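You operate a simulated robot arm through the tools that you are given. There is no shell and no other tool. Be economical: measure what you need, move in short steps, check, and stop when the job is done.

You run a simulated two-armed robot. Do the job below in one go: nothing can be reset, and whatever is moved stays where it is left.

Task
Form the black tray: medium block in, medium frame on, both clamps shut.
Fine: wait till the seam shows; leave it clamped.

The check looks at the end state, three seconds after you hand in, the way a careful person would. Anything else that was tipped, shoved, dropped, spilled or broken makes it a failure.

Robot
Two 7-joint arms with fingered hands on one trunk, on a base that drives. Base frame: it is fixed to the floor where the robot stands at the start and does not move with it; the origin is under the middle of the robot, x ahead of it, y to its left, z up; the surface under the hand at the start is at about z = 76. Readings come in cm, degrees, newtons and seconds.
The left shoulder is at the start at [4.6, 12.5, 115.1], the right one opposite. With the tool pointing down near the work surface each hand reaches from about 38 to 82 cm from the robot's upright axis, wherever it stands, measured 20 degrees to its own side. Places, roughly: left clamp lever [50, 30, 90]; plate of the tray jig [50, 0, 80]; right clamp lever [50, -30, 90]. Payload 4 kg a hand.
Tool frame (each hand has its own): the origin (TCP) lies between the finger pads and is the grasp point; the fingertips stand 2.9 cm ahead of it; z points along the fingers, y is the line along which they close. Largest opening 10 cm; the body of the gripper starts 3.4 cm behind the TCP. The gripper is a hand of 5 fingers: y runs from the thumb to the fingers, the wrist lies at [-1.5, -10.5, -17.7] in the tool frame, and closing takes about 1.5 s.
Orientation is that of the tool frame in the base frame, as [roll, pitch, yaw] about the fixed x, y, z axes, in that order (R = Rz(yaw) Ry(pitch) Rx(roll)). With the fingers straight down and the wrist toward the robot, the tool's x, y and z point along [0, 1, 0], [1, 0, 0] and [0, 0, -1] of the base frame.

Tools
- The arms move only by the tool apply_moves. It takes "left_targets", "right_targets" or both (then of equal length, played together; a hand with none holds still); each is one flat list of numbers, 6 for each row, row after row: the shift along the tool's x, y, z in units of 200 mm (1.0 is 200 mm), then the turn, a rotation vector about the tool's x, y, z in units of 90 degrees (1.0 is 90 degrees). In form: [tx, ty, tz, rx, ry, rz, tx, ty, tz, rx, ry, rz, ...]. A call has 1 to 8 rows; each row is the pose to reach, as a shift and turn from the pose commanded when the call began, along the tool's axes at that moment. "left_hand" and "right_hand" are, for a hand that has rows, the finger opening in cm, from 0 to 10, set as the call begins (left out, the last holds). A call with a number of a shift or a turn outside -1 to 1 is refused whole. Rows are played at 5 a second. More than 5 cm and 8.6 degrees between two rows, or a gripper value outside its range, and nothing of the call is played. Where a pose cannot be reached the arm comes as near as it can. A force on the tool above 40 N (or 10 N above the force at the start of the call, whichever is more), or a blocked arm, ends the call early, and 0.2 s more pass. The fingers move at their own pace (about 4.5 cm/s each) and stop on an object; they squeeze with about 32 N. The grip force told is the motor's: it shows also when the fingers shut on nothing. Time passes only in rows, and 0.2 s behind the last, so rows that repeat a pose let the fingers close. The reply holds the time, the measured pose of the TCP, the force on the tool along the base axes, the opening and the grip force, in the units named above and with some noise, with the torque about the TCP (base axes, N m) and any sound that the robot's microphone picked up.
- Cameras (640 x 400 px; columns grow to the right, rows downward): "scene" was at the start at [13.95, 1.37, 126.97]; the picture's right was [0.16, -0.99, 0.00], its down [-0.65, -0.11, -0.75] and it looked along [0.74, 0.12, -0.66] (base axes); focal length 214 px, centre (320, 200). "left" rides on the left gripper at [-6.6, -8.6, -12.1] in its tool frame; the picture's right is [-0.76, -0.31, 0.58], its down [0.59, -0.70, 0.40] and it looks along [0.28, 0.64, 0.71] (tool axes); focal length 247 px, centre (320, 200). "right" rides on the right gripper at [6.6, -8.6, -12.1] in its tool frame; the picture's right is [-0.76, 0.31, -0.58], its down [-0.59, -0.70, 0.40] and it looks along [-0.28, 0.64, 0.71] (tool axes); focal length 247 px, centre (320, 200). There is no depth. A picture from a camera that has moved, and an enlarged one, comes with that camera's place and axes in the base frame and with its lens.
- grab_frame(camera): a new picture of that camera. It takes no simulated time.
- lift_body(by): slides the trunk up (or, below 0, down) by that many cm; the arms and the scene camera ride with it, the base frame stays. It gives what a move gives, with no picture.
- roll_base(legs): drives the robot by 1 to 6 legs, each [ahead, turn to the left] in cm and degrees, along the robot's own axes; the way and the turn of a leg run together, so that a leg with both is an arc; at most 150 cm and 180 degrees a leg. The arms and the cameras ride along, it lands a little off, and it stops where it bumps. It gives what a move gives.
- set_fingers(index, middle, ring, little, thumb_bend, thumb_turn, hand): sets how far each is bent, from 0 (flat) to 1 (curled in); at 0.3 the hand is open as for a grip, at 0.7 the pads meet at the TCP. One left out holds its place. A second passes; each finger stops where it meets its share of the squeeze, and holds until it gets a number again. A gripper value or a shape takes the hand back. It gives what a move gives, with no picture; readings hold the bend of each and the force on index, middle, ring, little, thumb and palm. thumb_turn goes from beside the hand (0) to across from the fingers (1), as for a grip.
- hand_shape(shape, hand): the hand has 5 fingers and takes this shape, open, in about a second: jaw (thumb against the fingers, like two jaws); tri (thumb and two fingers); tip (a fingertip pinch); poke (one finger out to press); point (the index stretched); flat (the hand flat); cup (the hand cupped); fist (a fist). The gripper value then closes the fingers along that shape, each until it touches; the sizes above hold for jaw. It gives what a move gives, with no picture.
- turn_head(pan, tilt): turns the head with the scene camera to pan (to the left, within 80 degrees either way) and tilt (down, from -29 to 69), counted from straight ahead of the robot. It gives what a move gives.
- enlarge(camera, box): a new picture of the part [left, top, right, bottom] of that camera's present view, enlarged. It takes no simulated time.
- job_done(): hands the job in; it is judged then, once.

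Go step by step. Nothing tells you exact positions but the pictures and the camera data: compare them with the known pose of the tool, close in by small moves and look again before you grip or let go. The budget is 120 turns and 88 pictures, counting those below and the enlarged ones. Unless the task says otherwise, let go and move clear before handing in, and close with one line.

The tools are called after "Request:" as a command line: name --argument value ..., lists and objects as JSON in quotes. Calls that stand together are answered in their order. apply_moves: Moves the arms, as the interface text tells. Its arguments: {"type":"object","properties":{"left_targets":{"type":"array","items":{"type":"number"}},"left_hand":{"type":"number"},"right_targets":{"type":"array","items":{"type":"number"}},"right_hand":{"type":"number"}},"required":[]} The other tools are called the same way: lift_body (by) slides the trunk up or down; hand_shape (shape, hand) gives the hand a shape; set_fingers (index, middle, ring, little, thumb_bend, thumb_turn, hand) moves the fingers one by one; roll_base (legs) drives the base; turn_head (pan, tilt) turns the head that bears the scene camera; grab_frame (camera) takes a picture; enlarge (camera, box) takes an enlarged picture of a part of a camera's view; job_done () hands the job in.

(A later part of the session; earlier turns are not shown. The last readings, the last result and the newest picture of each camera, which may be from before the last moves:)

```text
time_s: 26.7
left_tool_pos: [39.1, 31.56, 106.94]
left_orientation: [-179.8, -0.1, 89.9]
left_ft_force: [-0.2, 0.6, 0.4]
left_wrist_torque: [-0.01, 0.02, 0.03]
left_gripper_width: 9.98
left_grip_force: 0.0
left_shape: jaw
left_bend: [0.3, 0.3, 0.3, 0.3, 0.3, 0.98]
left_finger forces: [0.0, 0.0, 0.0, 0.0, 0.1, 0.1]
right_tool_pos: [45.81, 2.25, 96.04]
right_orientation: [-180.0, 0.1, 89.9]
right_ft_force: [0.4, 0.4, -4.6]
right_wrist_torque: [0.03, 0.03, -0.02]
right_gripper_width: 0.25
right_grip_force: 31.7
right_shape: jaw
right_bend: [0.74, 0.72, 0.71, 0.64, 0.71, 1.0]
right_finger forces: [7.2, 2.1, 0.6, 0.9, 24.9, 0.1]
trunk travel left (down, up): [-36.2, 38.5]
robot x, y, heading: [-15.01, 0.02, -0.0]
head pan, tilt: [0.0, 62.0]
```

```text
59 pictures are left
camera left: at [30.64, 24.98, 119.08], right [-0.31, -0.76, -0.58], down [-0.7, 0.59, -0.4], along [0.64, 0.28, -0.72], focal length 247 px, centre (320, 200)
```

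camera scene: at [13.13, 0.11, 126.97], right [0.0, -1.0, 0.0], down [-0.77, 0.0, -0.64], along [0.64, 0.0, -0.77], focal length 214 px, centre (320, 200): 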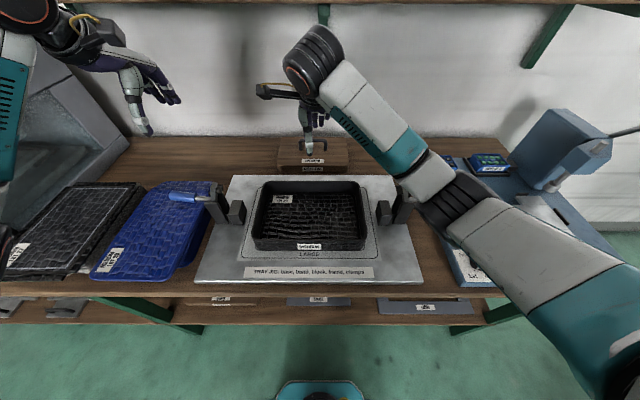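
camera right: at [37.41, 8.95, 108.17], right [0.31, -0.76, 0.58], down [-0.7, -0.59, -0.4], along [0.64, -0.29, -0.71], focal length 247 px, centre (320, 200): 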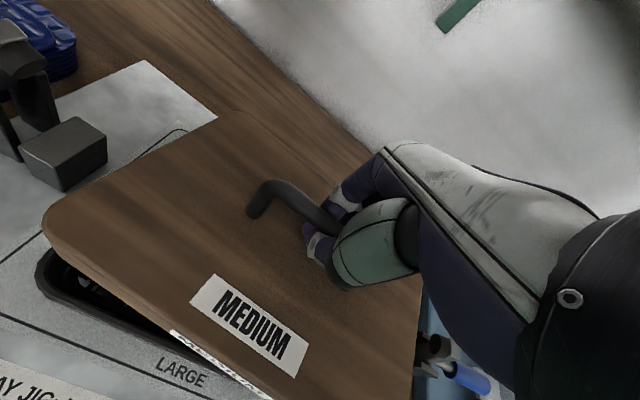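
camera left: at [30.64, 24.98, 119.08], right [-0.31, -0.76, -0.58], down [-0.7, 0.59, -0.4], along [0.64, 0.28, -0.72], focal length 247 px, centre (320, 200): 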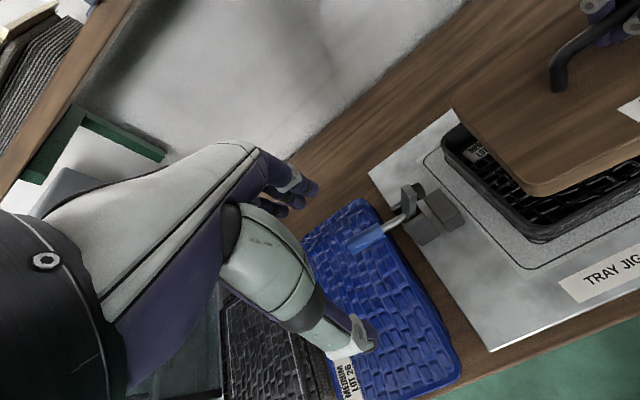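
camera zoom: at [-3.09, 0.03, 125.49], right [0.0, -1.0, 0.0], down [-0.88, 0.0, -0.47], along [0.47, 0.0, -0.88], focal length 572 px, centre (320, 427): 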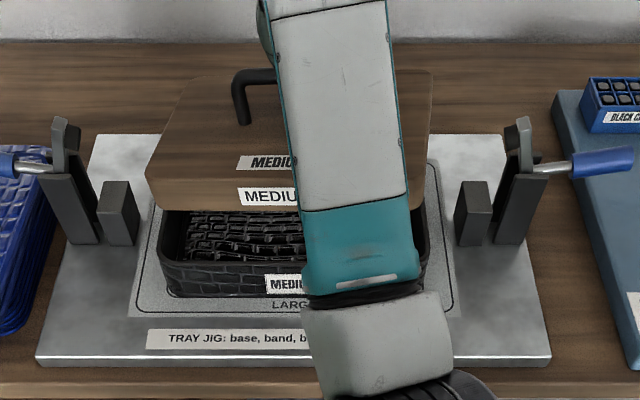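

The block is turned about −4.5° relative to the jig. I'll rotate the hand +5° and re-measure.

Request:
apply_moves --right_targets '[0, 0, 0, 0, 0, -0.028, 0, 0, 0.05, 0, 0, -0.055, 0, 0, 0.05, 0, 0, -0.055]'

Request:
enlarge --camera "scene" --box '[240, 40, 400, 152]'

Request:
enlarge --camera "left" --box '[400, 60, 640, 260]'

```text
time_s: 27.5
left_tool_pos: [39.16, 31.53, 107.04]
left_orientation: [-179.7, 0.0, 89.9]
left_ft_force: [1.1, -0.1, -0.5]
left_wrist_torque: [-0.03, 0.04, -0.02]
left_gripper_width: 9.98
left_grip_force: 0.1
left_shape: jaw
left_bend: [0.3, 0.3, 0.3, 0.3, 0.3, 0.98]
left_finger forces: [0.0, 0.1, 0.0, 0.1, 0.1, 0.0]
right_tool_pos: [45.99, 2.18, 94.96]
right_orientation: [-179.9, 0.1, 94.8]
right_ft_force: [-0.5, 0.0, -3.8]
right_wrist_torque: [0.01, 0.02, 0.0]
right_gripper_width: 0.25
right_grip_force: 32.1
right_shape: jaw
right_bend: [0.74, 0.72, 0.71, 0.64, 0.71, 1.0]
right_finger forces: [7.1, 2.1, 0.5, 1.0, 24.9, 0.1]
trunk travel left (down, up): [-36.2, 38.5]
robot x, y, heading: [-14.89, -0.03, -0.2]
head pan, tilt: [0.0, 62.0]
```

```text
3.57 times, centred on (320, 96) of scene
camera zoom: at [-3.06, 0.04, 125.48], right [0.0, -1.0, 0.0], down [-0.88, 0.0, -0.47], along [0.47, 0.0, -0.88], focal length 766 px, centre (320, 571)
```

zoom: 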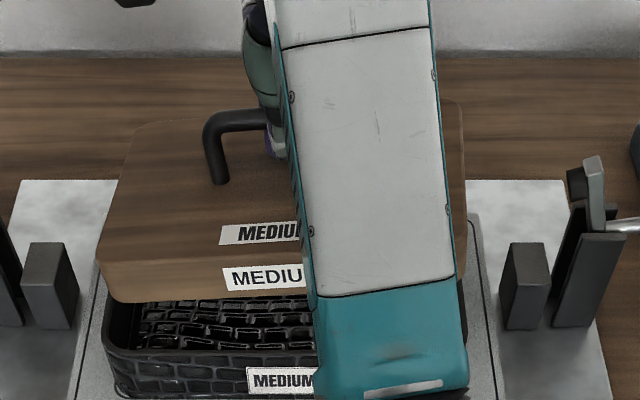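

```text
2.00 times, centred on (520, 160) of left
camera zoom: at [30.67, 24.99, 119.06], right [-0.31, -0.76, -0.58], down [-0.7, 0.59, -0.4], along [0.64, 0.28, -0.72], focal length 494 px, centre (-80, 280)
```

zoom: 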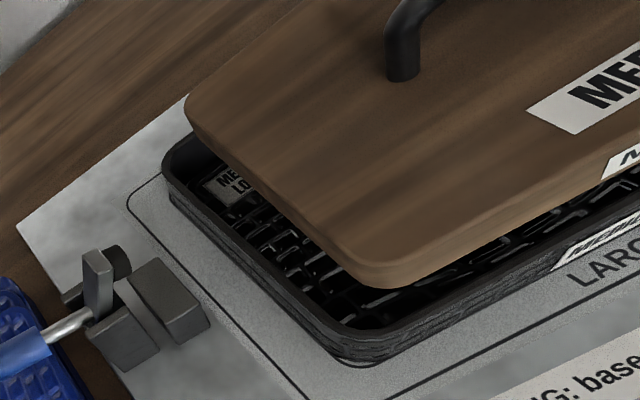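

Block and tray edges are now parallel, with the left side about 1.4 cm inside the outer rim. I'll check the right side.

Request:
enlarge --camera "scene" --box '[330, 60, 400, 130]'

Request:
enlarge --camera "scene" --box '[250, 90, 320, 160]'

```text
5.71 times, centred on (365, 95) of scene
camera zoom: at [-3.06, 0.04, 125.48], right [0.0, -1.0, 0.0], down [-0.88, 0.0, -0.47], along [0.47, 0.0, -0.88], focal length 1226 px, centre (63, 800)
```

zoom: 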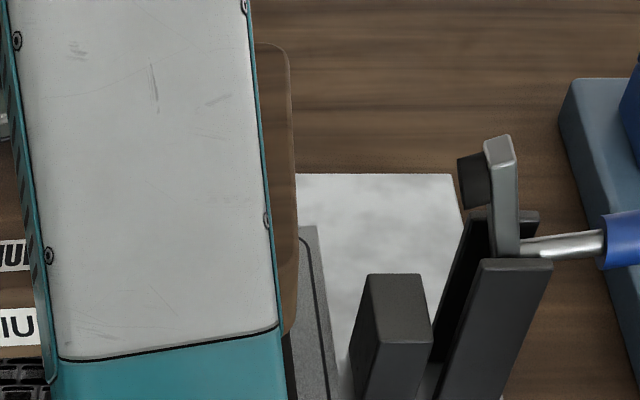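

```text
5.71 times, centred on (285, 125) of scene
camera zoom: at [-3.06, 0.04, 125.48], right [0.0, -1.0, 0.0], down [-0.88, 0.0, -0.47], along [0.47, 0.0, -0.88], focal length 1226 px, centre (520, 629)
```

zoom: 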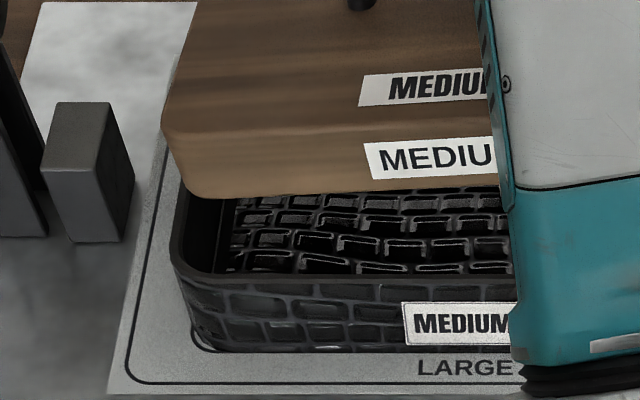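

The offsets suggest shifting a few millimetres forward and left. I'll do that and lower to just above the rim.

Request:
apply_moves --right_targets '[0.008, 0.021, 0.09, 0, 0, 0, 0.008, 0.021, 0.17, 0, 0, 0, 0.008, 0.021, 0.17, 0, 0, 0]'

Request:
enlarge --camera "left" --box '[440, 80, 640, 240]'

Request:
enlarge --camera "scene" --box '[250, 50, 390, 150]'

```text
time_s: 28.3
left_tool_pos: [39.08, 31.58, 107.01]
left_orientation: [-179.7, 0.0, 89.8]
left_ft_force: [0.2, 0.4, 0.6]
left_wrist_torque: [0.0, 0.01, -0.01]
left_gripper_width: 9.98
left_grip_force: 0.0
left_shape: jaw
left_bend: [0.3, 0.3, 0.3, 0.3, 0.3, 0.98]
left_finger forces: [0.0, 0.0, 0.1, 0.0, 0.1, 0.0]
right_tool_pos: [46.26, 2.32, 91.68]
right_orientation: [-179.9, 0.2, 94.8]
right_ft_force: [-0.5, -1.1, -4.7]
right_wrist_torque: [0.02, 0.02, 0.0]
right_gripper_width: 0.26
right_grip_force: 31.6
right_shape: jaw
right_bend: [0.74, 0.72, 0.71, 0.64, 0.71, 1.0]
right_finger forces: [7.0, 2.1, 0.5, 0.9, 1.0, 0.0]
trunk travel left (down, up): [-36.2, 38.5]
robot x, y, heading: [-15.09, 0.27, -0.0]
head pan, tilt: [0.0, 62.0]
```

```text
2.50 times, centred on (540, 160) of left
camera zoom: at [30.67, 24.99, 119.06], right [-0.31, -0.76, -0.58], down [-0.7, 0.59, -0.4], along [0.64, 0.28, -0.72], focal length 617 px, centre (-230, 300)
```

zoom: 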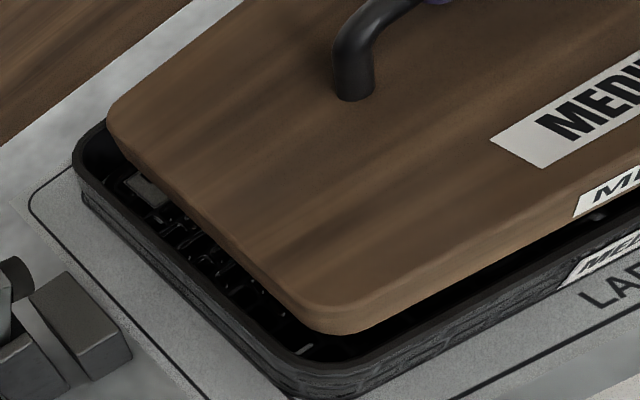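

```text
4.00 times, centred on (320, 100) of scene
camera zoom: at [-3.06, 0.03, 125.48], right [0.0, -1.0, 0.0], down [-0.88, 0.0, -0.47], along [0.47, 0.0, -0.88], focal length 858 px, centre (320, 600)
```

zoom: 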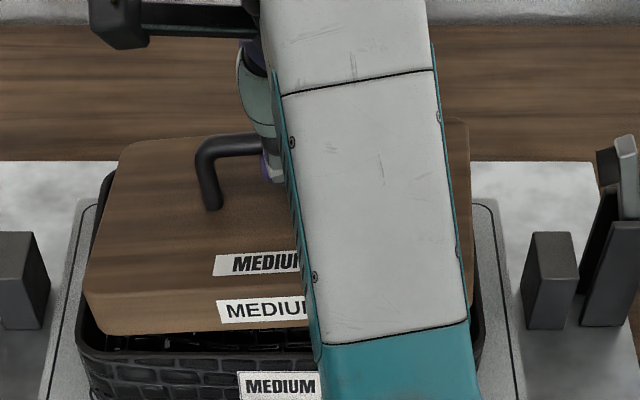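

The block is centred over the opening with clearance on every side. I'll lower it 3 cm into the tray gently.

Request:
apply_moves --right_targets '[0, 0, 0.03, 0, 0, 0, 0, 0, 0.06, 0, 0, 0, 0, 0, 0.09, 0, 0, 0, 0, 0, 0.12, 0, 0, 0, 0, 0, 0.15, 0, 0, 0]'

Request:
enlarge --camera "left" --box '[440, 80, 640, 240]'

Request:
enlarge --camera "scene" --box '[250, 50, 390, 150]'

```text
time_s: 29.5
left_tool_pos: [39.04, 31.42, 106.93]
left_orientation: [-179.6, 0.0, 89.9]
left_ft_force: [0.0, 0.3, -1.2]
left_wrist_torque: [-0.01, -0.01, 0.03]
left_gripper_width: 10.01
left_grip_force: 0.1
left_shape: jaw
left_bend: [0.3, 0.3, 0.3, 0.3, 0.3, 0.98]
left_finger forces: [0.0, 0.1, 0.0, 0.0, 0.0, 0.0]
right_tool_pos: [46.47, 2.44, 88.64]
right_orientation: [-179.9, 0.1, 94.9]
right_ft_force: [-0.1, 0.3, -5.8]
right_wrist_torque: [-0.02, -0.06, 0.07]
right_gripper_width: 0.26
right_grip_force: 32.4
right_shape: jaw
right_bend: [0.74, 0.72, 0.71, 0.64, 0.71, 1.0]
right_finger forces: [6.1, 2.1, 0.8, 1.7, 25.1, 0.0]
trunk travel left (down, up): [-36.2, 38.5]
robot x, y, heading: [-15.33, 0.09, -0.0]
head pan, tilt: [0.0, 62.0]
```

```text
2.50 times, centred on (540, 160) of left
camera zoom: at [30.68, 24.98, 119.06], right [-0.31, -0.76, -0.58], down [-0.7, 0.59, -0.4], along [0.64, 0.28, -0.72], focal length 617 px, centre (-230, 300)
```

zoom: 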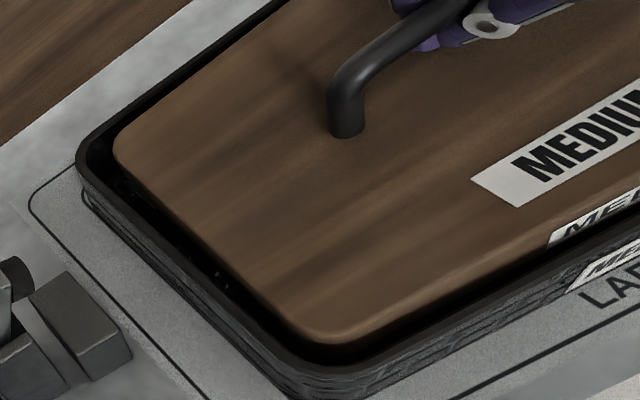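

```text
4.00 times, centred on (320, 100) of scene
camera zoom: at [-3.05, 0.03, 125.48], right [0.0, -1.0, 0.0], down [-0.88, 0.0, -0.47], along [0.47, 0.0, -0.88], focal length 858 px, centre (320, 600)
```

zoom: 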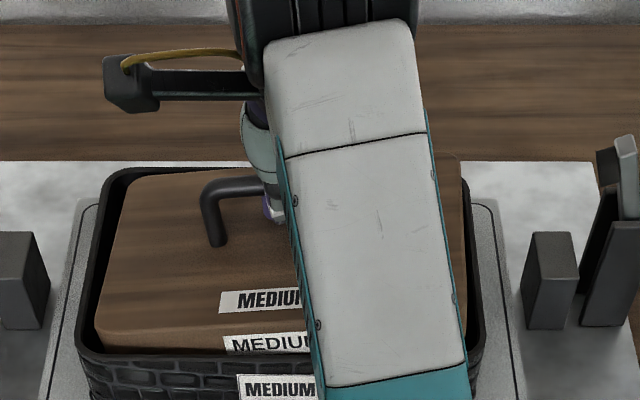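

The block is entering cleanly. I'll continue down until it rests.

Request:
apply_moves --right_targets '[0, 0, 0.02, 0, 0, 0, 0, 0, 0.04, 0, 0, 0, 0, 0, 0.055, 0, 0, 0, 0, 0, 0.07, 0, 0, 0]'

```text
time_s: 30.5
left_tool_pos: [39.06, 31.49, 106.97]
left_orientation: [-179.8, 0.0, 89.9]
left_ft_force: [0.3, 0.1, -0.4]
left_wrist_torque: [-0.02, 0.04, 0.02]
left_gripper_width: 9.98
left_grip_force: 0.0
left_shape: jaw
left_bend: [0.3, 0.3, 0.3, 0.3, 0.3, 0.98]
left_finger forces: [0.0, 0.0, 0.0, 0.0, 0.0, 0.0]
right_tool_pos: [46.33, 2.39, 87.38]
right_orientation: [-179.9, 0.2, 94.9]
right_ft_force: [0.9, -0.5, -3.9]
right_wrist_torque: [0.08, 0.06, 0.02]
right_gripper_width: 0.27
right_grip_force: 31.4
right_shape: jaw
right_bend: [0.74, 0.72, 0.71, 0.64, 0.71, 1.0]
right_finger forces: [5.6, 2.0, 1.0, 1.4, 1.1, 0.1]
trunk travel left (down, up): [-36.2, 38.5]
robot x, y, heading: [-15.12, -0.11, -0.1]
head pan, tilt: [0.0, 62.0]
```

Request:
apply_moves --right_targets '[0, 0, 0.015, 0, 0, 0, 0, 0, 0.03, 0, 0, 0, 0, 0, 0.04, 0, 0, 0, 0, 0, 0.05, 0, 0, 0]'

Request:
enlarge --camera "left" --box '[440, 80, 640, 240]'

```text
time_s: 31.5
left_tool_pos: [39.04, 31.47, 107.04]
left_orientation: [-179.8, 0.0, 89.9]
left_ft_force: [0.7, -0.1, 0.0]
left_wrist_torque: [-0.04, 0.0, 0.0]
left_gripper_width: 9.98
left_grip_force: 0.1
left_shape: jaw
left_bend: [0.3, 0.3, 0.3, 0.3, 0.3, 0.98]
left_finger forces: [0.0, 0.0, 0.0, 0.0, 0.0, 0.1]
right_tool_pos: [46.24, 2.42, 86.51]
right_orientation: [-180.0, 0.1, 94.9]
right_ft_force: [0.0, -0.4, -2.3]
right_wrist_torque: [0.12, 0.02, 0.02]
right_gripper_width: 0.27
right_grip_force: 32.0
right_shape: jaw
right_bend: [0.74, 0.72, 0.71, 0.64, 0.71, 1.0]
right_finger forces: [4.7, 2.2, 1.4, 1.1, 1.6, 0.0]
trunk travel left (down, up): [-36.2, 38.5]
robot x, y, heading: [-14.78, 0.07, -0.2]
head pan, tilt: [0.0, 62.0]
```

```text
2.50 times, centred on (540, 160) of left
camera zoom: at [30.66, 24.98, 119.07], right [-0.31, -0.76, -0.58], down [-0.7, 0.59, -0.4], along [0.64, 0.28, -0.72], focal length 617 px, centre (-230, 300)
```

zoom: 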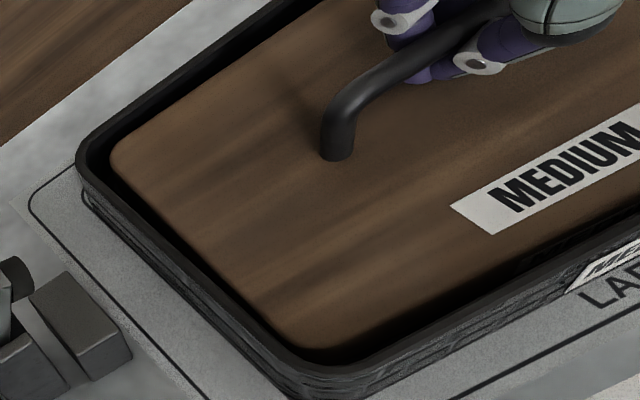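

It's nearly down. I'll go a little lower.

Request:
apply_moves --right_targets '[0, 0, 0.015, 0, 0, 0, 0, 0, 0.03, 0, 0, 0, 0, 0, 0.04, 0, 0, 0]'

Request:
enlarge --camera "left" --box '[440, 80, 640, 240]'

Request:
enlarge --camera "scene" --box '[250, 50, 390, 150]'

```text
time_s: 32.3
left_tool_pos: [38.98, 31.47, 107.08]
left_orientation: [-179.8, 0.0, 89.9]
left_ft_force: [-0.6, 0.1, 0.0]
left_wrist_torque: [-0.03, -0.02, 0.03]
left_gripper_width: 9.97
left_grip_force: 0.0
left_shape: jaw
left_bend: [0.3, 0.3, 0.3, 0.3, 0.3, 0.98]
left_finger forces: [0.0, 0.1, 0.0, 0.0, 0.0, 0.0]
right_tool_pos: [46.36, 2.41, 85.59]
right_orientation: [179.9, 0.2, 94.9]
right_ft_force: [-0.7, -0.2, 3.1]
right_wrist_torque: [0.0, -0.01, 0.03]
right_gripper_width: 0.25
right_grip_force: 31.9
right_shape: jaw
right_bend: [0.74, 0.73, 0.71, 0.64, 0.72, 1.0]
right_finger forces: [2.8, 0.7, 1.3, 1.2, 3.6, 0.0]
trunk travel left (down, up): [-36.2, 38.5]
robot x, y, heading: [-15.05, -0.11, -0.0]
head pan, tilt: [0.0, 62.0]
```

```text
2.50 times, centred on (540, 160) of left
camera zoom: at [30.6, 24.98, 119.11], right [-0.31, -0.76, -0.58], down [-0.7, 0.59, -0.4], along [0.64, 0.28, -0.72], focal length 617 px, centre (-230, 300)
```

zoom: 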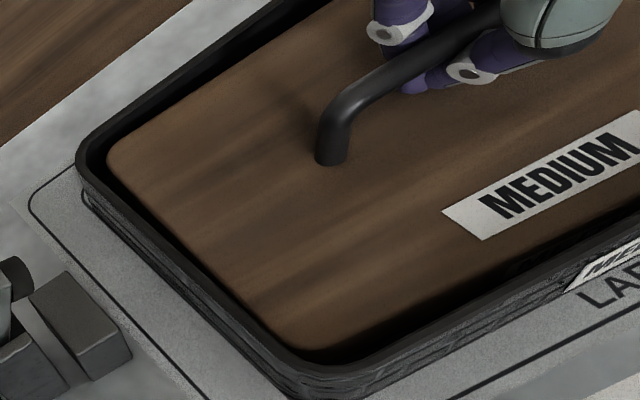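

```text
4.00 times, centred on (320, 100) of scene
camera zoom: at [-3.13, 0.03, 125.5], right [0.0, -1.0, 0.0], down [-0.88, 0.0, -0.47], along [0.47, 0.0, -0.88], focal length 858 px, centre (320, 600)
```

zoom: 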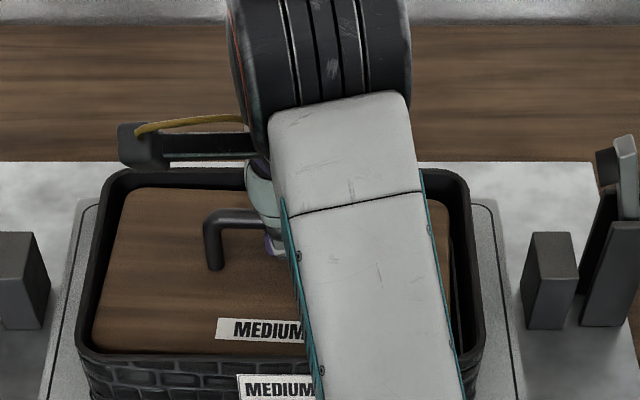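

The block now rests on the base. I'll check the side gaps for centring.

Request:
enlarge --camera "scene" --box '[262, 85, 332, 145]'

Request:
enlarge --camera "scene" --box '[330, 85, 400, 145]'

```text
6.67 times, centred on (297, 115) of scene
camera zoom: at [-3.13, 0.03, 125.5], right [0.0, -1.0, 0.0], down [-0.88, 0.0, -0.47], along [0.47, 0.0, -0.88], focal length 1430 px, centre (473, 767)
```

zoom: 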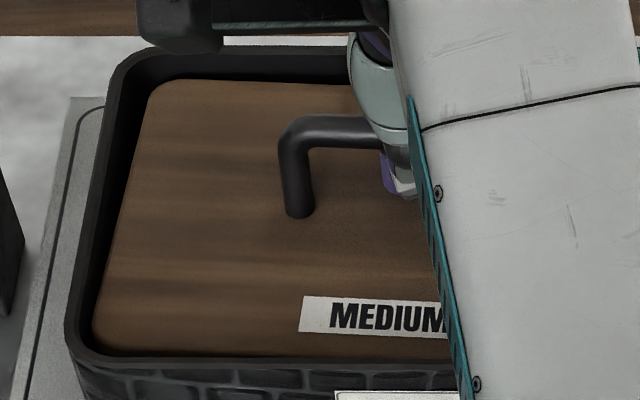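

```text
6.67 times, centred on (365, 115) of scene
camera zoom: at [-3.13, 0.03, 125.5], right [0.0, -1.0, 0.0], down [-0.88, 0.0, -0.47], along [0.47, 0.0, -0.88], focal length 1430 px, centre (20, 767)
```

zoom: 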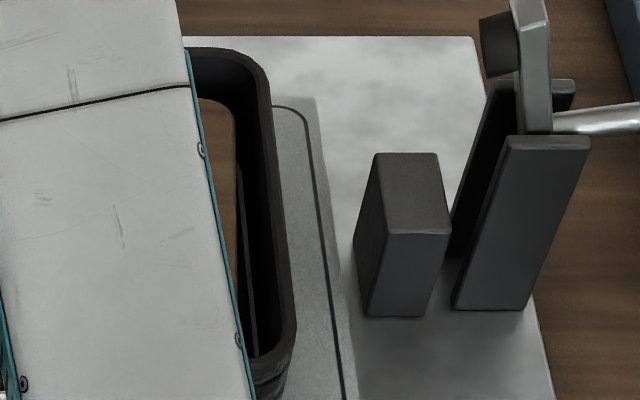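

The block sits about 3° turned and slightly left. I'll lift a few millimetres, turn it by 2.7°, shift it right 2.5 mm and set it down again.

Request:
apply_moves --right_targets '[0, 0, -0.02, 0, 0, 0, -0.006, 0, -0.02, 0, 0, -0.015, -0.0125, 0, -0.02, 0, 0, -0.03, -0.0125, 0, -0.02, 0, 0, -0.03, -0.0125, 0, -0.005, 0, 0, -0.03, -0.0125, 0, 0.003, 0, 0, -0.03]'

Request:
enlarge --camera "scene" --box '[262, 85, 332, 145]'

Request:
enlarge --camera "scene" --box '[330, 85, 400, 145]'

```text
time_s: 33.7
left_tool_pos: [38.94, 31.41, 107.06]
left_orientation: [-179.8, 0.0, 89.9]
left_ft_force: [0.3, 0.2, -0.8]
left_wrist_torque: [-0.02, 0.01, 0.02]
left_gripper_width: 9.97
left_grip_force: 0.1
left_shape: jaw
left_bend: [0.3, 0.3, 0.3, 0.3, 0.3, 0.98]
left_finger forces: [0.0, 0.0, 0.0, 0.0, 0.0, 0.1]
right_tool_pos: [46.36, 2.18, 85.68]
right_orientation: [179.8, 0.0, 97.6]
right_ft_force: [-1.5, -1.6, 4.2]
right_wrist_torque: [0.01, -0.03, -0.01]
right_gripper_width: 0.25
right_grip_force: 31.4
right_shape: jaw
right_bend: [0.74, 0.73, 0.71, 0.64, 0.72, 1.0]
right_finger forces: [3.2, 0.6, 0.9, 0.9, 3.9, 0.0]
trunk travel left (down, up): [-36.2, 38.5]
robot x, y, heading: [-15.22, -0.18, 0.1]
head pan, tilt: [0.0, 62.0]
```

```text
6.67 times, centred on (297, 115) of scene
camera zoom: at [-3.14, 0.01, 125.5], right [0.0, -1.0, 0.0], down [-0.88, 0.0, -0.47], along [0.47, 0.0, -0.88], focal length 1430 px, centre (473, 767)
```

zoom: 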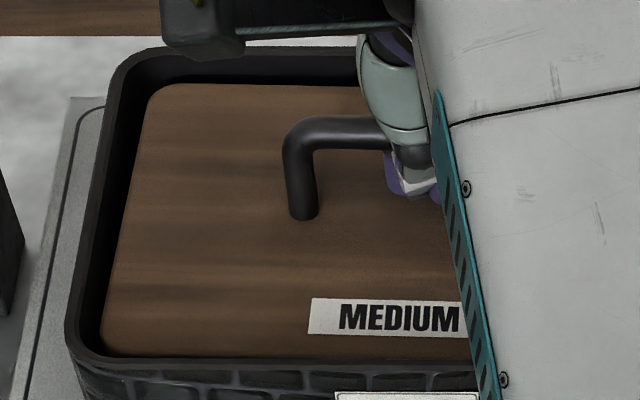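

```text
6.67 times, centred on (365, 115) of scene
camera zoom: at [-3.14, 0.01, 125.5], right [0.0, -1.0, 0.0], down [-0.88, 0.0, -0.47], along [0.47, 0.0, -0.88], focal length 1430 px, centre (20, 767)
```

zoom: 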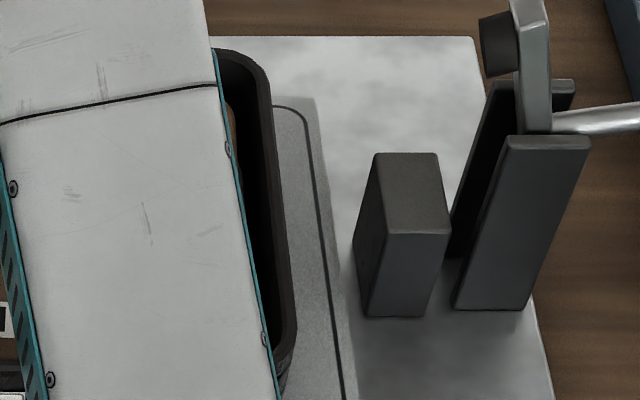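

It's aligned now. I'll release and lift straight up.

Request:
apply_moves --right_targets '[0, 0, 0, 0, 0, 0, 0, 0, 0, 0, 0, 0, 0, 0, 0, 0, 0, 0, 0, 0, 0, 0, 0, 0, 0, 0, 0, 0, 0, 0, 0, 0, 0, 0, 0, 0, 0, 0, -0.02, 0, 0, 0]' --right_hand 10

Request:
apply_moves --right_targets '[0, 0, -0.1, 0, 0, 0, 0, 0, -0.25, 0, 0, 0, 0, 0, -0.45, 0, 0, 0, 0, 0, -0.65, 0, 0, 0]'

Request:
apply_moves --right_targets '[-0.2, 0, 0, 0, 0, 0.02, -0.4, 0, 0, 0, 0, 0.04, -0.6, 0, 0, 0, 0, 0.06, -0.8, 0, 0, 0, 0, 0.084, -1.0, 0, 0, 0, 0, 0.084]'

Request:
grab_frame --camera "scene"

```text
time_s: 35.3
left_tool_pos: [39.12, 31.5, 107.04]
left_orientation: [-179.8, 0.0, 89.9]
left_ft_force: [-0.8, -0.3, 0.3]
left_wrist_torque: [0.01, 0.0, 0.0]
left_gripper_width: 9.99
left_grip_force: 0.0
left_shape: jaw
left_bend: [0.3, 0.3, 0.3, 0.3, 0.3, 0.98]
left_finger forces: [0.0, 0.0, 0.0, 0.0, 0.1, 0.1]
right_tool_pos: [46.32, 2.12, 85.98]
right_orientation: [180.0, 0.1, 97.4]
right_ft_force: [-1.0, 0.5, 0.6]
right_wrist_torque: [-0.02, 0.02, 0.0]
right_gripper_width: 9.98
right_grip_force: 0.3
right_shape: jaw
right_bend: [0.3, 0.3, 0.3, 0.3, 0.3, 0.98]
right_finger forces: [0.0, 0.1, 0.1, 0.1, 0.0, 0.0]
trunk travel left (down, up): [-36.2, 38.5]
robot x, y, heading: [-14.9, -0.01, -0.0]
head pan, tilt: [0.0, 62.0]
```

```text
time_s: 36.3
left_tool_pos: [39.03, 31.54, 107.09]
left_orientation: [-179.8, -0.1, 90.0]
left_ft_force: [0.5, 0.2, -0.8]
left_wrist_torque: [-0.01, 0.01, 0.01]
left_gripper_width: 9.97
left_grip_force: 0.1
left_shape: jaw
left_bend: [0.3, 0.3, 0.3, 0.3, 0.3, 0.98]
left_finger forces: [0.0, 0.1, 0.0, 0.1, 0.0, 0.1]
right_tool_pos: [46.53, 2.33, 98.95]
right_orientation: [-179.9, 0.1, 97.4]
right_ft_force: [0.1, -0.3, 1.1]
right_wrist_torque: [0.02, 0.04, 0.01]
right_gripper_width: 9.98
right_grip_force: 0.2
right_shape: jaw
right_bend: [0.3, 0.3, 0.3, 0.3, 0.3, 0.98]
right_finger forces: [0.0, 0.0, 0.0, 0.1, 0.1, 0.1]
trunk travel left (down, up): [-36.2, 38.5]
robot x, y, heading: [-15.1, -0.07, -0.2]
head pan, tilt: [0.0, 62.0]
```

```text
time_s: 37.5
left_tool_pos: [38.97, 31.33, 107.07]
left_orientation: [-179.8, 0.0, 89.9]
left_ft_force: [0.7, -0.1, -0.7]
left_wrist_torque: [0.0, -0.04, -0.03]
left_gripper_width: 9.99
left_grip_force: 0.0
left_shape: jaw
left_bend: [0.3, 0.3, 0.3, 0.3, 0.3, 0.98]
left_finger forces: [0.0, 0.1, 0.0, 0.1, 0.0, 0.0]
right_tool_pos: [49.06, -17.82, 98.82]
right_orientation: [-180.0, 0.1, 90.0]
right_ft_force: [0.1, -0.2, 0.2]
right_wrist_torque: [0.05, 0.0, -0.01]
right_gripper_width: 9.99
right_grip_force: 0.0
right_shape: jaw
right_bend: [0.3, 0.3, 0.3, 0.3, 0.3, 0.98]
right_finger forces: [0.0, 0.0, 0.0, 0.0, 0.1, 0.1]
trunk travel left (down, up): [-36.2, 38.5]
robot x, y, heading: [-15.01, 0.33, -0.1]
head pan, tilt: [0.0, 62.0]
```

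```text
43 pictures are left
camera scene: at [-3.1, -0.04, 125.49], right [0.0, -1.0, 0.0], down [-0.88, 0.0, -0.47], along [0.47, 0.0, -0.88], focal length 214 px, centre (320, 200)
```

scene: 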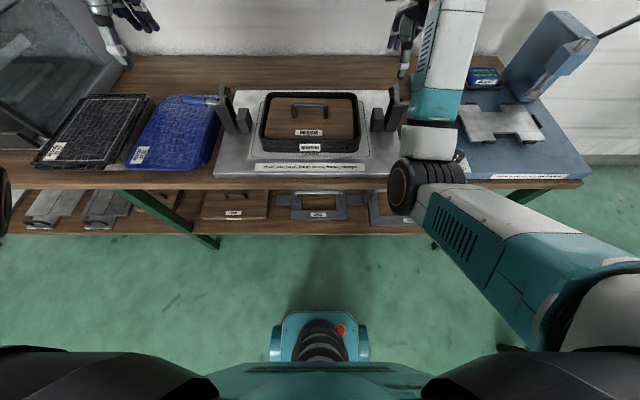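

The block is in. I'll take one close view of the jig for later targeting, then park the right hand further back.

Request:
enlarge --camera "scene" --box '[200, 70, 430, 190]'

Request:
apply_moves --right_targets '[0, -0.15, -0.15, 0, 0, 0, -0.1, -0.3, -0.3, 0, 0, 0, -0.2, -0.45, -0.3, 0, 0, 0, -0.3, -0.55, -0.3, 0, 0, 0]'

```text
2.78 times, centred on (315, 130) of scene
camera zoom: at [-3.1, -0.04, 125.49], right [0.0, -1.0, 0.0], down [-0.88, 0.0, -0.47], along [0.47, 0.0, -0.88], focal length 597 px, centre (334, 395)
```

zoom: 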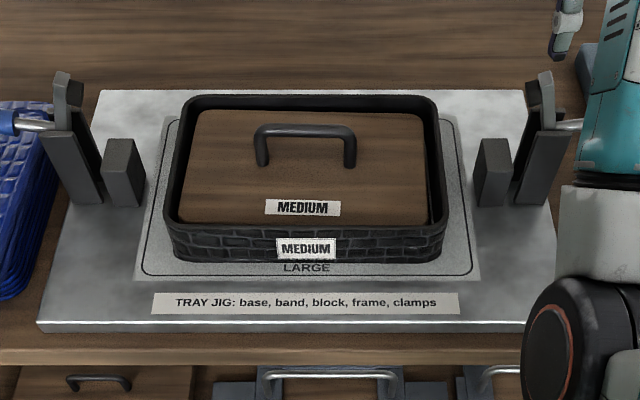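

```text
time_s: 38.5
left_tool_pos: [39.05, 31.54, 107.04]
left_orientation: [-179.9, 0.0, 89.9]
left_ft_force: [-0.9, -0.4, 0.2]
left_wrist_torque: [0.01, -0.02, 0.04]
left_gripper_width: 9.99
left_grip_force: 0.1
left_shape: jaw
left_bend: [0.3, 0.3, 0.3, 0.3, 0.3, 0.98]
left_finger forces: [0.0, 0.0, 0.0, 0.1, 0.0, 0.0]
right_tool_pos: [38.96, -23.75, 103.93]
right_orientation: [179.9, 0.2, 90.0]
right_ft_force: [0.5, 0.0, 0.2]
right_wrist_torque: [-0.02, -0.02, 0.04]
right_gripper_width: 10.04
right_grip_force: 0.1
right_shape: jaw
right_bend: [0.3, 0.3, 0.3, 0.3, 0.3, 0.98]
right_finger forces: [0.0, 0.0, 0.1, 0.1, 0.0, 0.0]
right hand out of reach, approached as far as the arm can: row 4
trunk travel left (down, up): [-36.2, 38.5]
robot x, y, heading: [-14.96, -0.03, -0.0]
head pan, tilt: [0.0, 62.0]
```

Block centred well in the tray (centre about [47.0, 2.65]). Now I'll drive forward 15 cm, raise the trunk and look at the frame on the shelf.

Request:
roll_base --legs '[[14, 0]]'

Request:
lift_body --by 32

Request:
turn_head --pan 15 --tilt 40

Request:
grab_frame --camera "scene"

Request:
grab_frame --camera "left"

```text
time_s: 39.8
left_tool_pos: [52.73, 31.49, 107.01]
left_orientation: [-179.7, 0.0, 90.0]
left_ft_force: [-0.1, -1.2, 0.3]
left_wrist_torque: [0.0, -0.02, 0.02]
left_gripper_width: 9.99
left_grip_force: 0.0
left_shape: jaw
left_bend: [0.3, 0.3, 0.3, 0.3, 0.3, 0.98]
left_finger forces: [0.0, 0.1, 0.1, 0.0, 0.0, 0.0]
right_tool_pos: [52.87, -23.79, 104.06]
right_orientation: [180.0, 0.2, 90.0]
right_ft_force: [-0.5, -0.2, 0.0]
right_wrist_torque: [0.01, 0.01, 0.0]
right_gripper_width: 9.99
right_grip_force: 0.1
right_shape: jaw
right_bend: [0.3, 0.3, 0.3, 0.3, 0.3, 0.98]
right_finger forces: [0.0, 0.1, 0.0, 0.0, 0.0, 0.0]
trunk travel left (down, up): [-36.2, 38.5]
robot x, y, heading: [-1.34, 0.21, -0.1]
head pan, tilt: [0.0, 62.0]
```

```text
time_s: 42.9
left_tool_pos: [52.65, 31.7, 139.02]
left_orientation: [-179.8, 0.0, 90.0]
left_ft_force: [-0.1, 0.4, 0.1]
left_wrist_torque: [0.0, 0.04, 0.02]
left_gripper_width: 10.0
left_grip_force: 0.1
left_shape: jaw
left_bend: [0.3, 0.3, 0.3, 0.3, 0.3, 0.98]
left_finger forces: [0.0, 0.0, 0.0, 0.0, 0.0, 0.1]
right_tool_pos: [52.89, -23.7, 136.08]
right_orientation: [180.0, 0.2, 90.1]
right_ft_force: [0.2, 0.4, -1.0]
right_wrist_torque: [0.01, 0.0, -0.01]
right_gripper_width: 10.04
right_grip_force: 0.1
right_shape: jaw
right_bend: [0.3, 0.3, 0.3, 0.3, 0.3, 0.98]
right_finger forces: [0.0, 0.0, 0.0, 0.1, 0.1, 0.0]
trunk travel left (down, up): [-68.2, 6.5]
robot x, y, heading: [-0.89, 0.14, 0.1]
head pan, tilt: [0.0, 62.0]
```

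```text
time_s: 43.8
left_tool_pos: [52.79, 31.56, 139.14]
left_orientation: [-179.8, 0.0, 89.9]
left_ft_force: [0.9, -0.3, -0.6]
left_wrist_torque: [-0.02, 0.01, -0.01]
left_gripper_width: 9.98
left_grip_force: 0.2
left_shape: jaw
left_bend: [0.3, 0.3, 0.3, 0.3, 0.3, 0.98]
left_finger forces: [0.1, 0.0, 0.0, 0.1, 0.0, 0.0]
right_tool_pos: [52.81, -23.73, 136.1]
right_orientation: [179.9, 0.3, 90.0]
right_ft_force: [0.0, 0.7, 0.6]
right_wrist_torque: [0.0, 0.03, 0.0]
right_gripper_width: 10.0
right_grip_force: 0.0
right_shape: jaw
right_bend: [0.3, 0.3, 0.3, 0.3, 0.3, 0.98]
right_finger forces: [0.0, 0.0, 0.0, 0.1, 0.1, 0.1]
trunk travel left (down, up): [-68.2, 6.5]
robot x, y, heading: [-1.32, -0.08, 0.2]
head pan, tilt: [15.0, 40.0]
```

```text
41 pictures are left
camera scene: at [9.59, 2.23, 160.61], right [0.26, -0.97, 0.0], down [-0.62, -0.17, -0.77], along [0.74, 0.2, -0.64], focal length 214 px, centre (320, 200)
```

scene: 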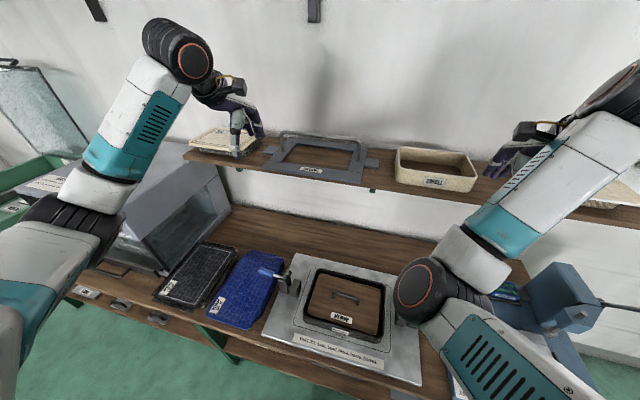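

```text
40 pictures are left
camera left: at [44.29, 25.06, 151.08], right [-0.31, -0.76, -0.58], down [-0.7, 0.59, -0.4], along [0.64, 0.28, -0.72], focal length 247 px, centre (320, 200)
```

left: 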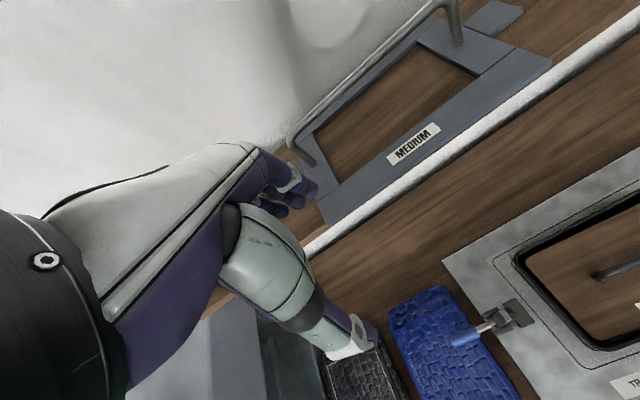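

The hoop bar runs at about x 75.8, z 130.3, centre y 20.9. I'll bring the left hand over it, staying just above.

Request:
apply_moves --left_targets '[-0.1, 0.2, 0.1, 0, 0, 0, -0.2, 0.4, 0.165, 0, 0, 0, -0.3, 0.6, 0.165, 0, 0, 0, -0.4, 0.8, 0.165, 0, 0, 0, -0.53, 0.98, 0.165, 0, 0, 0]'

Request:
grab_frame --camera "left"

Request:
enlarge --camera "scene" --box '[200, 60, 440, 220]'

```text
time_s: 45.0
left_tool_pos: [72.42, 20.94, 135.64]
left_orientation: [-179.7, -0.1, 89.8]
left_ft_force: [0.5, -0.4, -0.1]
left_wrist_torque: [0.03, -0.01, 0.02]
left_gripper_width: 10.0
left_grip_force: 0.1
left_shape: jaw
left_bend: [0.3, 0.3, 0.3, 0.3, 0.3, 0.98]
left_finger forces: [0.0, 0.0, 0.0, 0.0, 0.0, 0.0]
right_tool_pos: [52.93, -23.95, 135.91]
right_orientation: [-180.0, 0.1, 89.9]
right_ft_force: [0.3, -0.2, -0.3]
right_wrist_torque: [0.0, 0.02, 0.01]
right_gripper_width: 10.0
right_grip_force: 0.1
right_shape: jaw
right_bend: [0.3, 0.3, 0.3, 0.3, 0.3, 0.98]
right_finger forces: [0.1, 0.0, 0.1, 0.1, 0.0, 0.1]
trunk travel left (down, up): [-68.2, 6.5]
robot x, y, heading: [-1.1, -0.12, -0.1]
head pan, tilt: [15.0, 40.0]
```

```text
39 pictures are left
camera left: at [64.04, 14.3, 147.65], right [-0.31, -0.76, -0.58], down [-0.7, 0.59, -0.39], along [0.64, 0.28, -0.72], focal length 247 px, centre (320, 200)
```

left: 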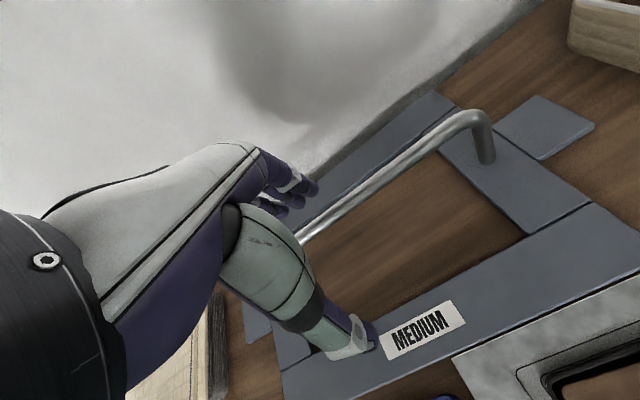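

```text
2.50 times, centred on (320, 140) of scene
camera zoom: at [9.69, 2.01, 160.61], right [0.26, -0.97, 0.0], down [-0.62, -0.17, -0.77], along [0.74, 0.2, -0.64], focal length 536 px, centre (320, 350)
```

zoom: 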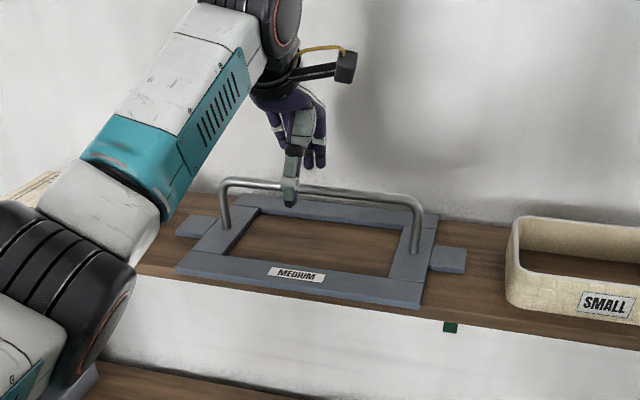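

The bar near the centre is at about [76.8, 20.7, 130.3], turned about −2.5°. I'll move over it, match the yaw and descend.

Request:
apply_moves --left_targets '[-0.01, 0.11, 0, 0, 0, 0.014, -0.01, 0.215, 0, 0, 0, 0.028, -0.01, 0.215, 0.1, 0, 0, 0.028, -0.01, 0.215, 0.2, 0, 0, 0.028, -0.01, 0.215, 0.285, 0, 0, 0.028, -0.01, 0.215, 0.285, 0, 0, 0.028]'

Request:
grab_frame --camera "left"

```text
time_s: 46.4
left_tool_pos: [76.55, 20.66, 129.88]
left_orientation: [-179.8, 0.0, 87.5]
left_ft_force: [0.2, 0.3, 0.5]
left_wrist_torque: [-0.01, 0.0, -0.02]
left_gripper_width: 9.98
left_grip_force: 0.0
left_shape: jaw
left_bend: [0.3, 0.3, 0.3, 0.3, 0.3, 0.98]
left_finger forces: [0.0, 0.0, 0.1, 0.0, 0.0, 0.0]
right_tool_pos: [52.83, -23.7, 136.08]
right_orientation: [180.0, 0.2, 90.0]
right_ft_force: [0.2, -0.6, -0.6]
right_wrist_torque: [-0.02, -0.04, 0.0]
right_gripper_width: 9.99
right_grip_force: 0.1
right_shape: jaw
right_bend: [0.3, 0.3, 0.3, 0.3, 0.3, 0.98]
right_finger forces: [0.0, 0.0, 0.0, 0.0, 0.1, 0.1]
trunk travel left (down, up): [-68.2, 6.5]
robot x, y, heading: [-1.44, -0.14, 0.1]
head pan, tilt: [15.0, 40.0]
```

```text
37 pictures are left
camera left: at [67.86, 14.57, 141.96], right [-0.34, -0.74, -0.58], down [-0.68, 0.62, -0.4], along [0.65, 0.25, -0.72], focal length 247 px, centre (320, 200)
```

left: 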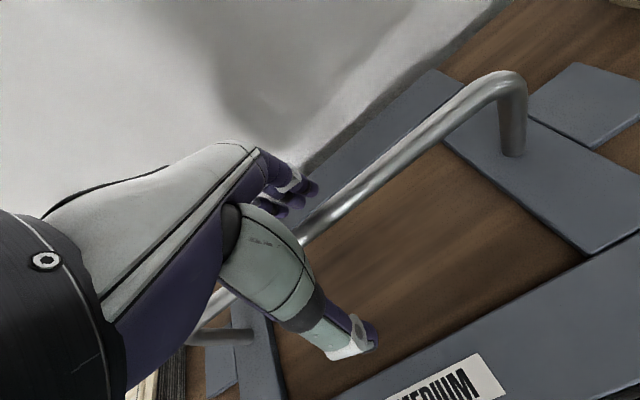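

The bar runs between thumb and fingers. I'll close and lift slightly.

Request:
apply_moves --left_targets '[0, 0, 0, 0, 0, 0, 0, 0, 0, 0, 0, 0, 0, 0, 0, 0, 0, 0, 0, 0, 0, 0, 0, 0, 0, 0, 0, 0, 0, 0, 0, 0, 0, 0, 0, 0, 0, 0, 0, 0, 0, 0, 0, 0, 0, 0, 0, 0]' --left_hand 0

Request:
apply_moves --left_targets '[0, 0, -0.03, 0, 0, 0, 0, 0, -0.08, 0, 0, 0, 0, 0, -0.12, 0, 0, 0]'

Request:
enlarge --camera "scene" --box '[200, 60, 440, 220]'

```text
time_s: 48.2
left_tool_pos: [76.63, 20.71, 129.77]
left_orientation: [-179.7, 0.0, 87.5]
left_ft_force: [0.5, -0.3, 0.2]
left_wrist_torque: [-0.04, -0.03, 0.0]
left_gripper_width: 0.0
left_grip_force: 32.5
left_shape: jaw
left_bend: [0.66, 0.7, 0.7, 0.72, 0.7, 1.0]
left_finger forces: [5.9, 4.6, 1.8, 0.1, 12.6, 0.0]
right_tool_pos: [52.87, -23.68, 136.08]
right_orientation: [180.0, 0.3, 90.0]
right_ft_force: [0.6, 0.8, 0.7]
right_wrist_torque: [-0.01, 0.03, -0.01]
right_gripper_width: 9.98
right_grip_force: 0.0
right_shape: jaw
right_bend: [0.3, 0.3, 0.3, 0.3, 0.3, 0.98]
right_finger forces: [0.0, 0.1, 0.0, 0.1, 0.0, 0.0]
trunk travel left (down, up): [-68.2, 6.5]
robot x, y, heading: [-1.21, -0.34, 0.3]
head pan, tilt: [15.0, 40.0]
```

```text
time_s: 49.0
left_tool_pos: [76.72, 20.75, 132.24]
left_orientation: [-179.7, 0.0, 87.5]
left_ft_force: [0.2, 0.6, -4.1]
left_wrist_torque: [0.02, 0.03, 0.01]
left_gripper_width: 0.01
left_grip_force: 32.0
left_shape: jaw
left_bend: [0.66, 0.7, 0.7, 0.72, 0.7, 1.0]
left_finger forces: [6.0, 4.2, 1.3, 0.2, 12.2, 0.1]
right_tool_pos: [52.72, -23.75, 136.13]
right_orientation: [-179.9, 0.2, 90.0]
right_ft_force: [-1.3, -0.3, 0.8]
right_wrist_torque: [-0.01, 0.04, 0.0]
right_gripper_width: 10.0
right_grip_force: 0.1
right_shape: jaw
right_bend: [0.3, 0.3, 0.3, 0.3, 0.3, 0.98]
right_finger forces: [0.1, 0.1, 0.0, 0.1, 0.0, 0.0]
trunk travel left (down, up): [-68.2, 6.5]
robot x, y, heading: [-1.27, 0.01, 0.1]
head pan, tilt: [15.0, 40.0]
```

```text
2.50 times, centred on (320, 140) of scene
camera zoom: at [9.64, 2.24, 160.61], right [0.26, -0.97, 0.0], down [-0.62, -0.17, -0.77], along [0.74, 0.2, -0.64], focal length 536 px, centre (320, 350)
```

zoom: 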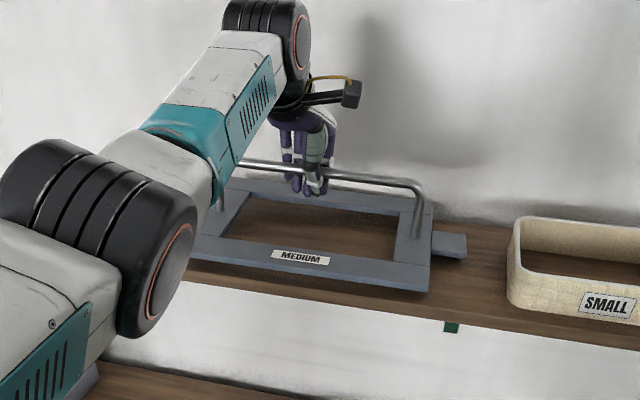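

The frame is lifted level. I'll raise it a little, pull it back, then drive back clear of the shelf.

Request:
apply_moves --left_targets '[0, 0, -0.1, 0, 0, 0, 0, -0.15, -0.1, 0, 0, 0, 0, -0.3, -0.1, 0, 0, 0, 0, -0.45, -0.1, 0, 0, 0, 0, -0.5, -0.1, 0, 0, 0]'

Request:
roll_base --legs '[[-22, 0]]'

Request:
turn_head --pan 15 --tilt 55

Request:
grab_frame --camera "scene"

```text
time_s: 50.2
left_tool_pos: [66.58, 21.15, 134.41]
left_orientation: [-179.7, -0.1, 87.5]
left_ft_force: [-0.7, 0.0, -3.7]
left_wrist_torque: [0.01, -0.01, 0.04]
left_gripper_width: 0.0
left_grip_force: 32.0
left_shape: jaw
left_bend: [0.65, 0.7, 0.7, 0.72, 0.7, 1.0]
left_finger forces: [5.7, 3.9, 1.4, 0.1, 11.2, 0.0]
right_tool_pos: [52.9, -23.8, 136.09]
right_orientation: [-180.0, 0.2, 90.1]
right_ft_force: [-0.2, -0.1, -0.4]
right_wrist_torque: [-0.01, 0.01, -0.02]
right_gripper_width: 10.02
right_grip_force: 0.0
right_shape: jaw
right_bend: [0.3, 0.3, 0.3, 0.3, 0.3, 0.98]
right_finger forces: [0.1, 0.0, 0.0, 0.0, 0.0, 0.0]
trunk travel left (down, up): [-68.2, 6.5]
robot x, y, heading: [-1.6, -0.09, -0.0]
head pan, tilt: [15.0, 40.0]
```

```text
time_s: 51.9
left_tool_pos: [44.84, 21.12, 134.48]
left_orientation: [-179.8, 0.0, 87.5]
left_ft_force: [0.2, 0.4, -3.5]
left_wrist_torque: [0.01, 0.0, -0.01]
left_gripper_width: 0.0
left_grip_force: 32.5
left_shape: jaw
left_bend: [0.65, 0.7, 0.7, 0.72, 0.7, 1.0]
left_finger forces: [5.9, 3.7, 1.2, 0.1, 10.8, 0.0]
right_tool_pos: [30.99, -23.77, 136.17]
right_orientation: [179.9, 0.3, 90.1]
right_ft_force: [-0.3, -0.2, -0.3]
right_wrist_torque: [0.0, -0.04, -0.01]
right_gripper_width: 9.99
right_grip_force: 0.0
right_shape: jaw
right_bend: [0.3, 0.3, 0.3, 0.3, 0.3, 0.98]
right_finger forces: [0.0, 0.0, 0.0, 0.1, 0.1, 0.0]
trunk travel left (down, up): [-68.2, 6.5]
robot x, y, heading: [-22.9, -0.14, -0.0]
head pan, tilt: [15.0, 40.0]
```

```text
time_s: 52.6
left_tool_pos: [44.97, 21.23, 134.43]
left_orientation: [-179.6, 0.0, 87.5]
left_ft_force: [0.4, -0.4, -3.5]
left_wrist_torque: [-0.05, 0.01, 0.0]
left_gripper_width: 0.0
left_grip_force: 31.3
left_shape: jaw
left_bend: [0.65, 0.7, 0.7, 0.72, 0.7, 1.0]
left_finger forces: [5.8, 3.8, 1.1, 0.0, 11.0, 0.0]
right_tool_pos: [31.18, -23.79, 136.04]
right_orientation: [180.0, 0.2, 90.1]
right_ft_force: [-0.5, 0.4, -0.6]
right_wrist_torque: [0.02, 0.02, 0.01]
right_gripper_width: 10.01
right_grip_force: 0.0
right_shape: jaw
right_bend: [0.3, 0.3, 0.3, 0.3, 0.3, 0.98]
right_finger forces: [0.0, 0.1, 0.0, 0.1, 0.1, 0.1]
trunk travel left (down, up): [-68.2, 6.5]
robot x, y, heading: [-22.93, 0.12, -0.0]
head pan, tilt: [15.0, 55.0]
```

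```text
35 pictures are left
camera scene: at [-13.3, 1.91, 158.55], right [0.26, -0.97, 0.0], down [-0.79, -0.21, -0.57], along [0.55, 0.15, -0.82], focal length 214 px, centre (320, 200)
```

scene: 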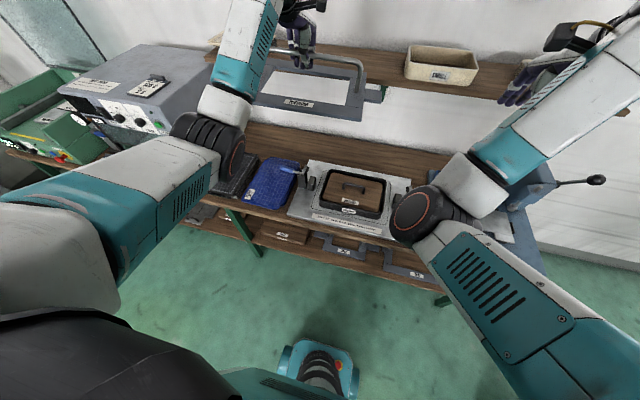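

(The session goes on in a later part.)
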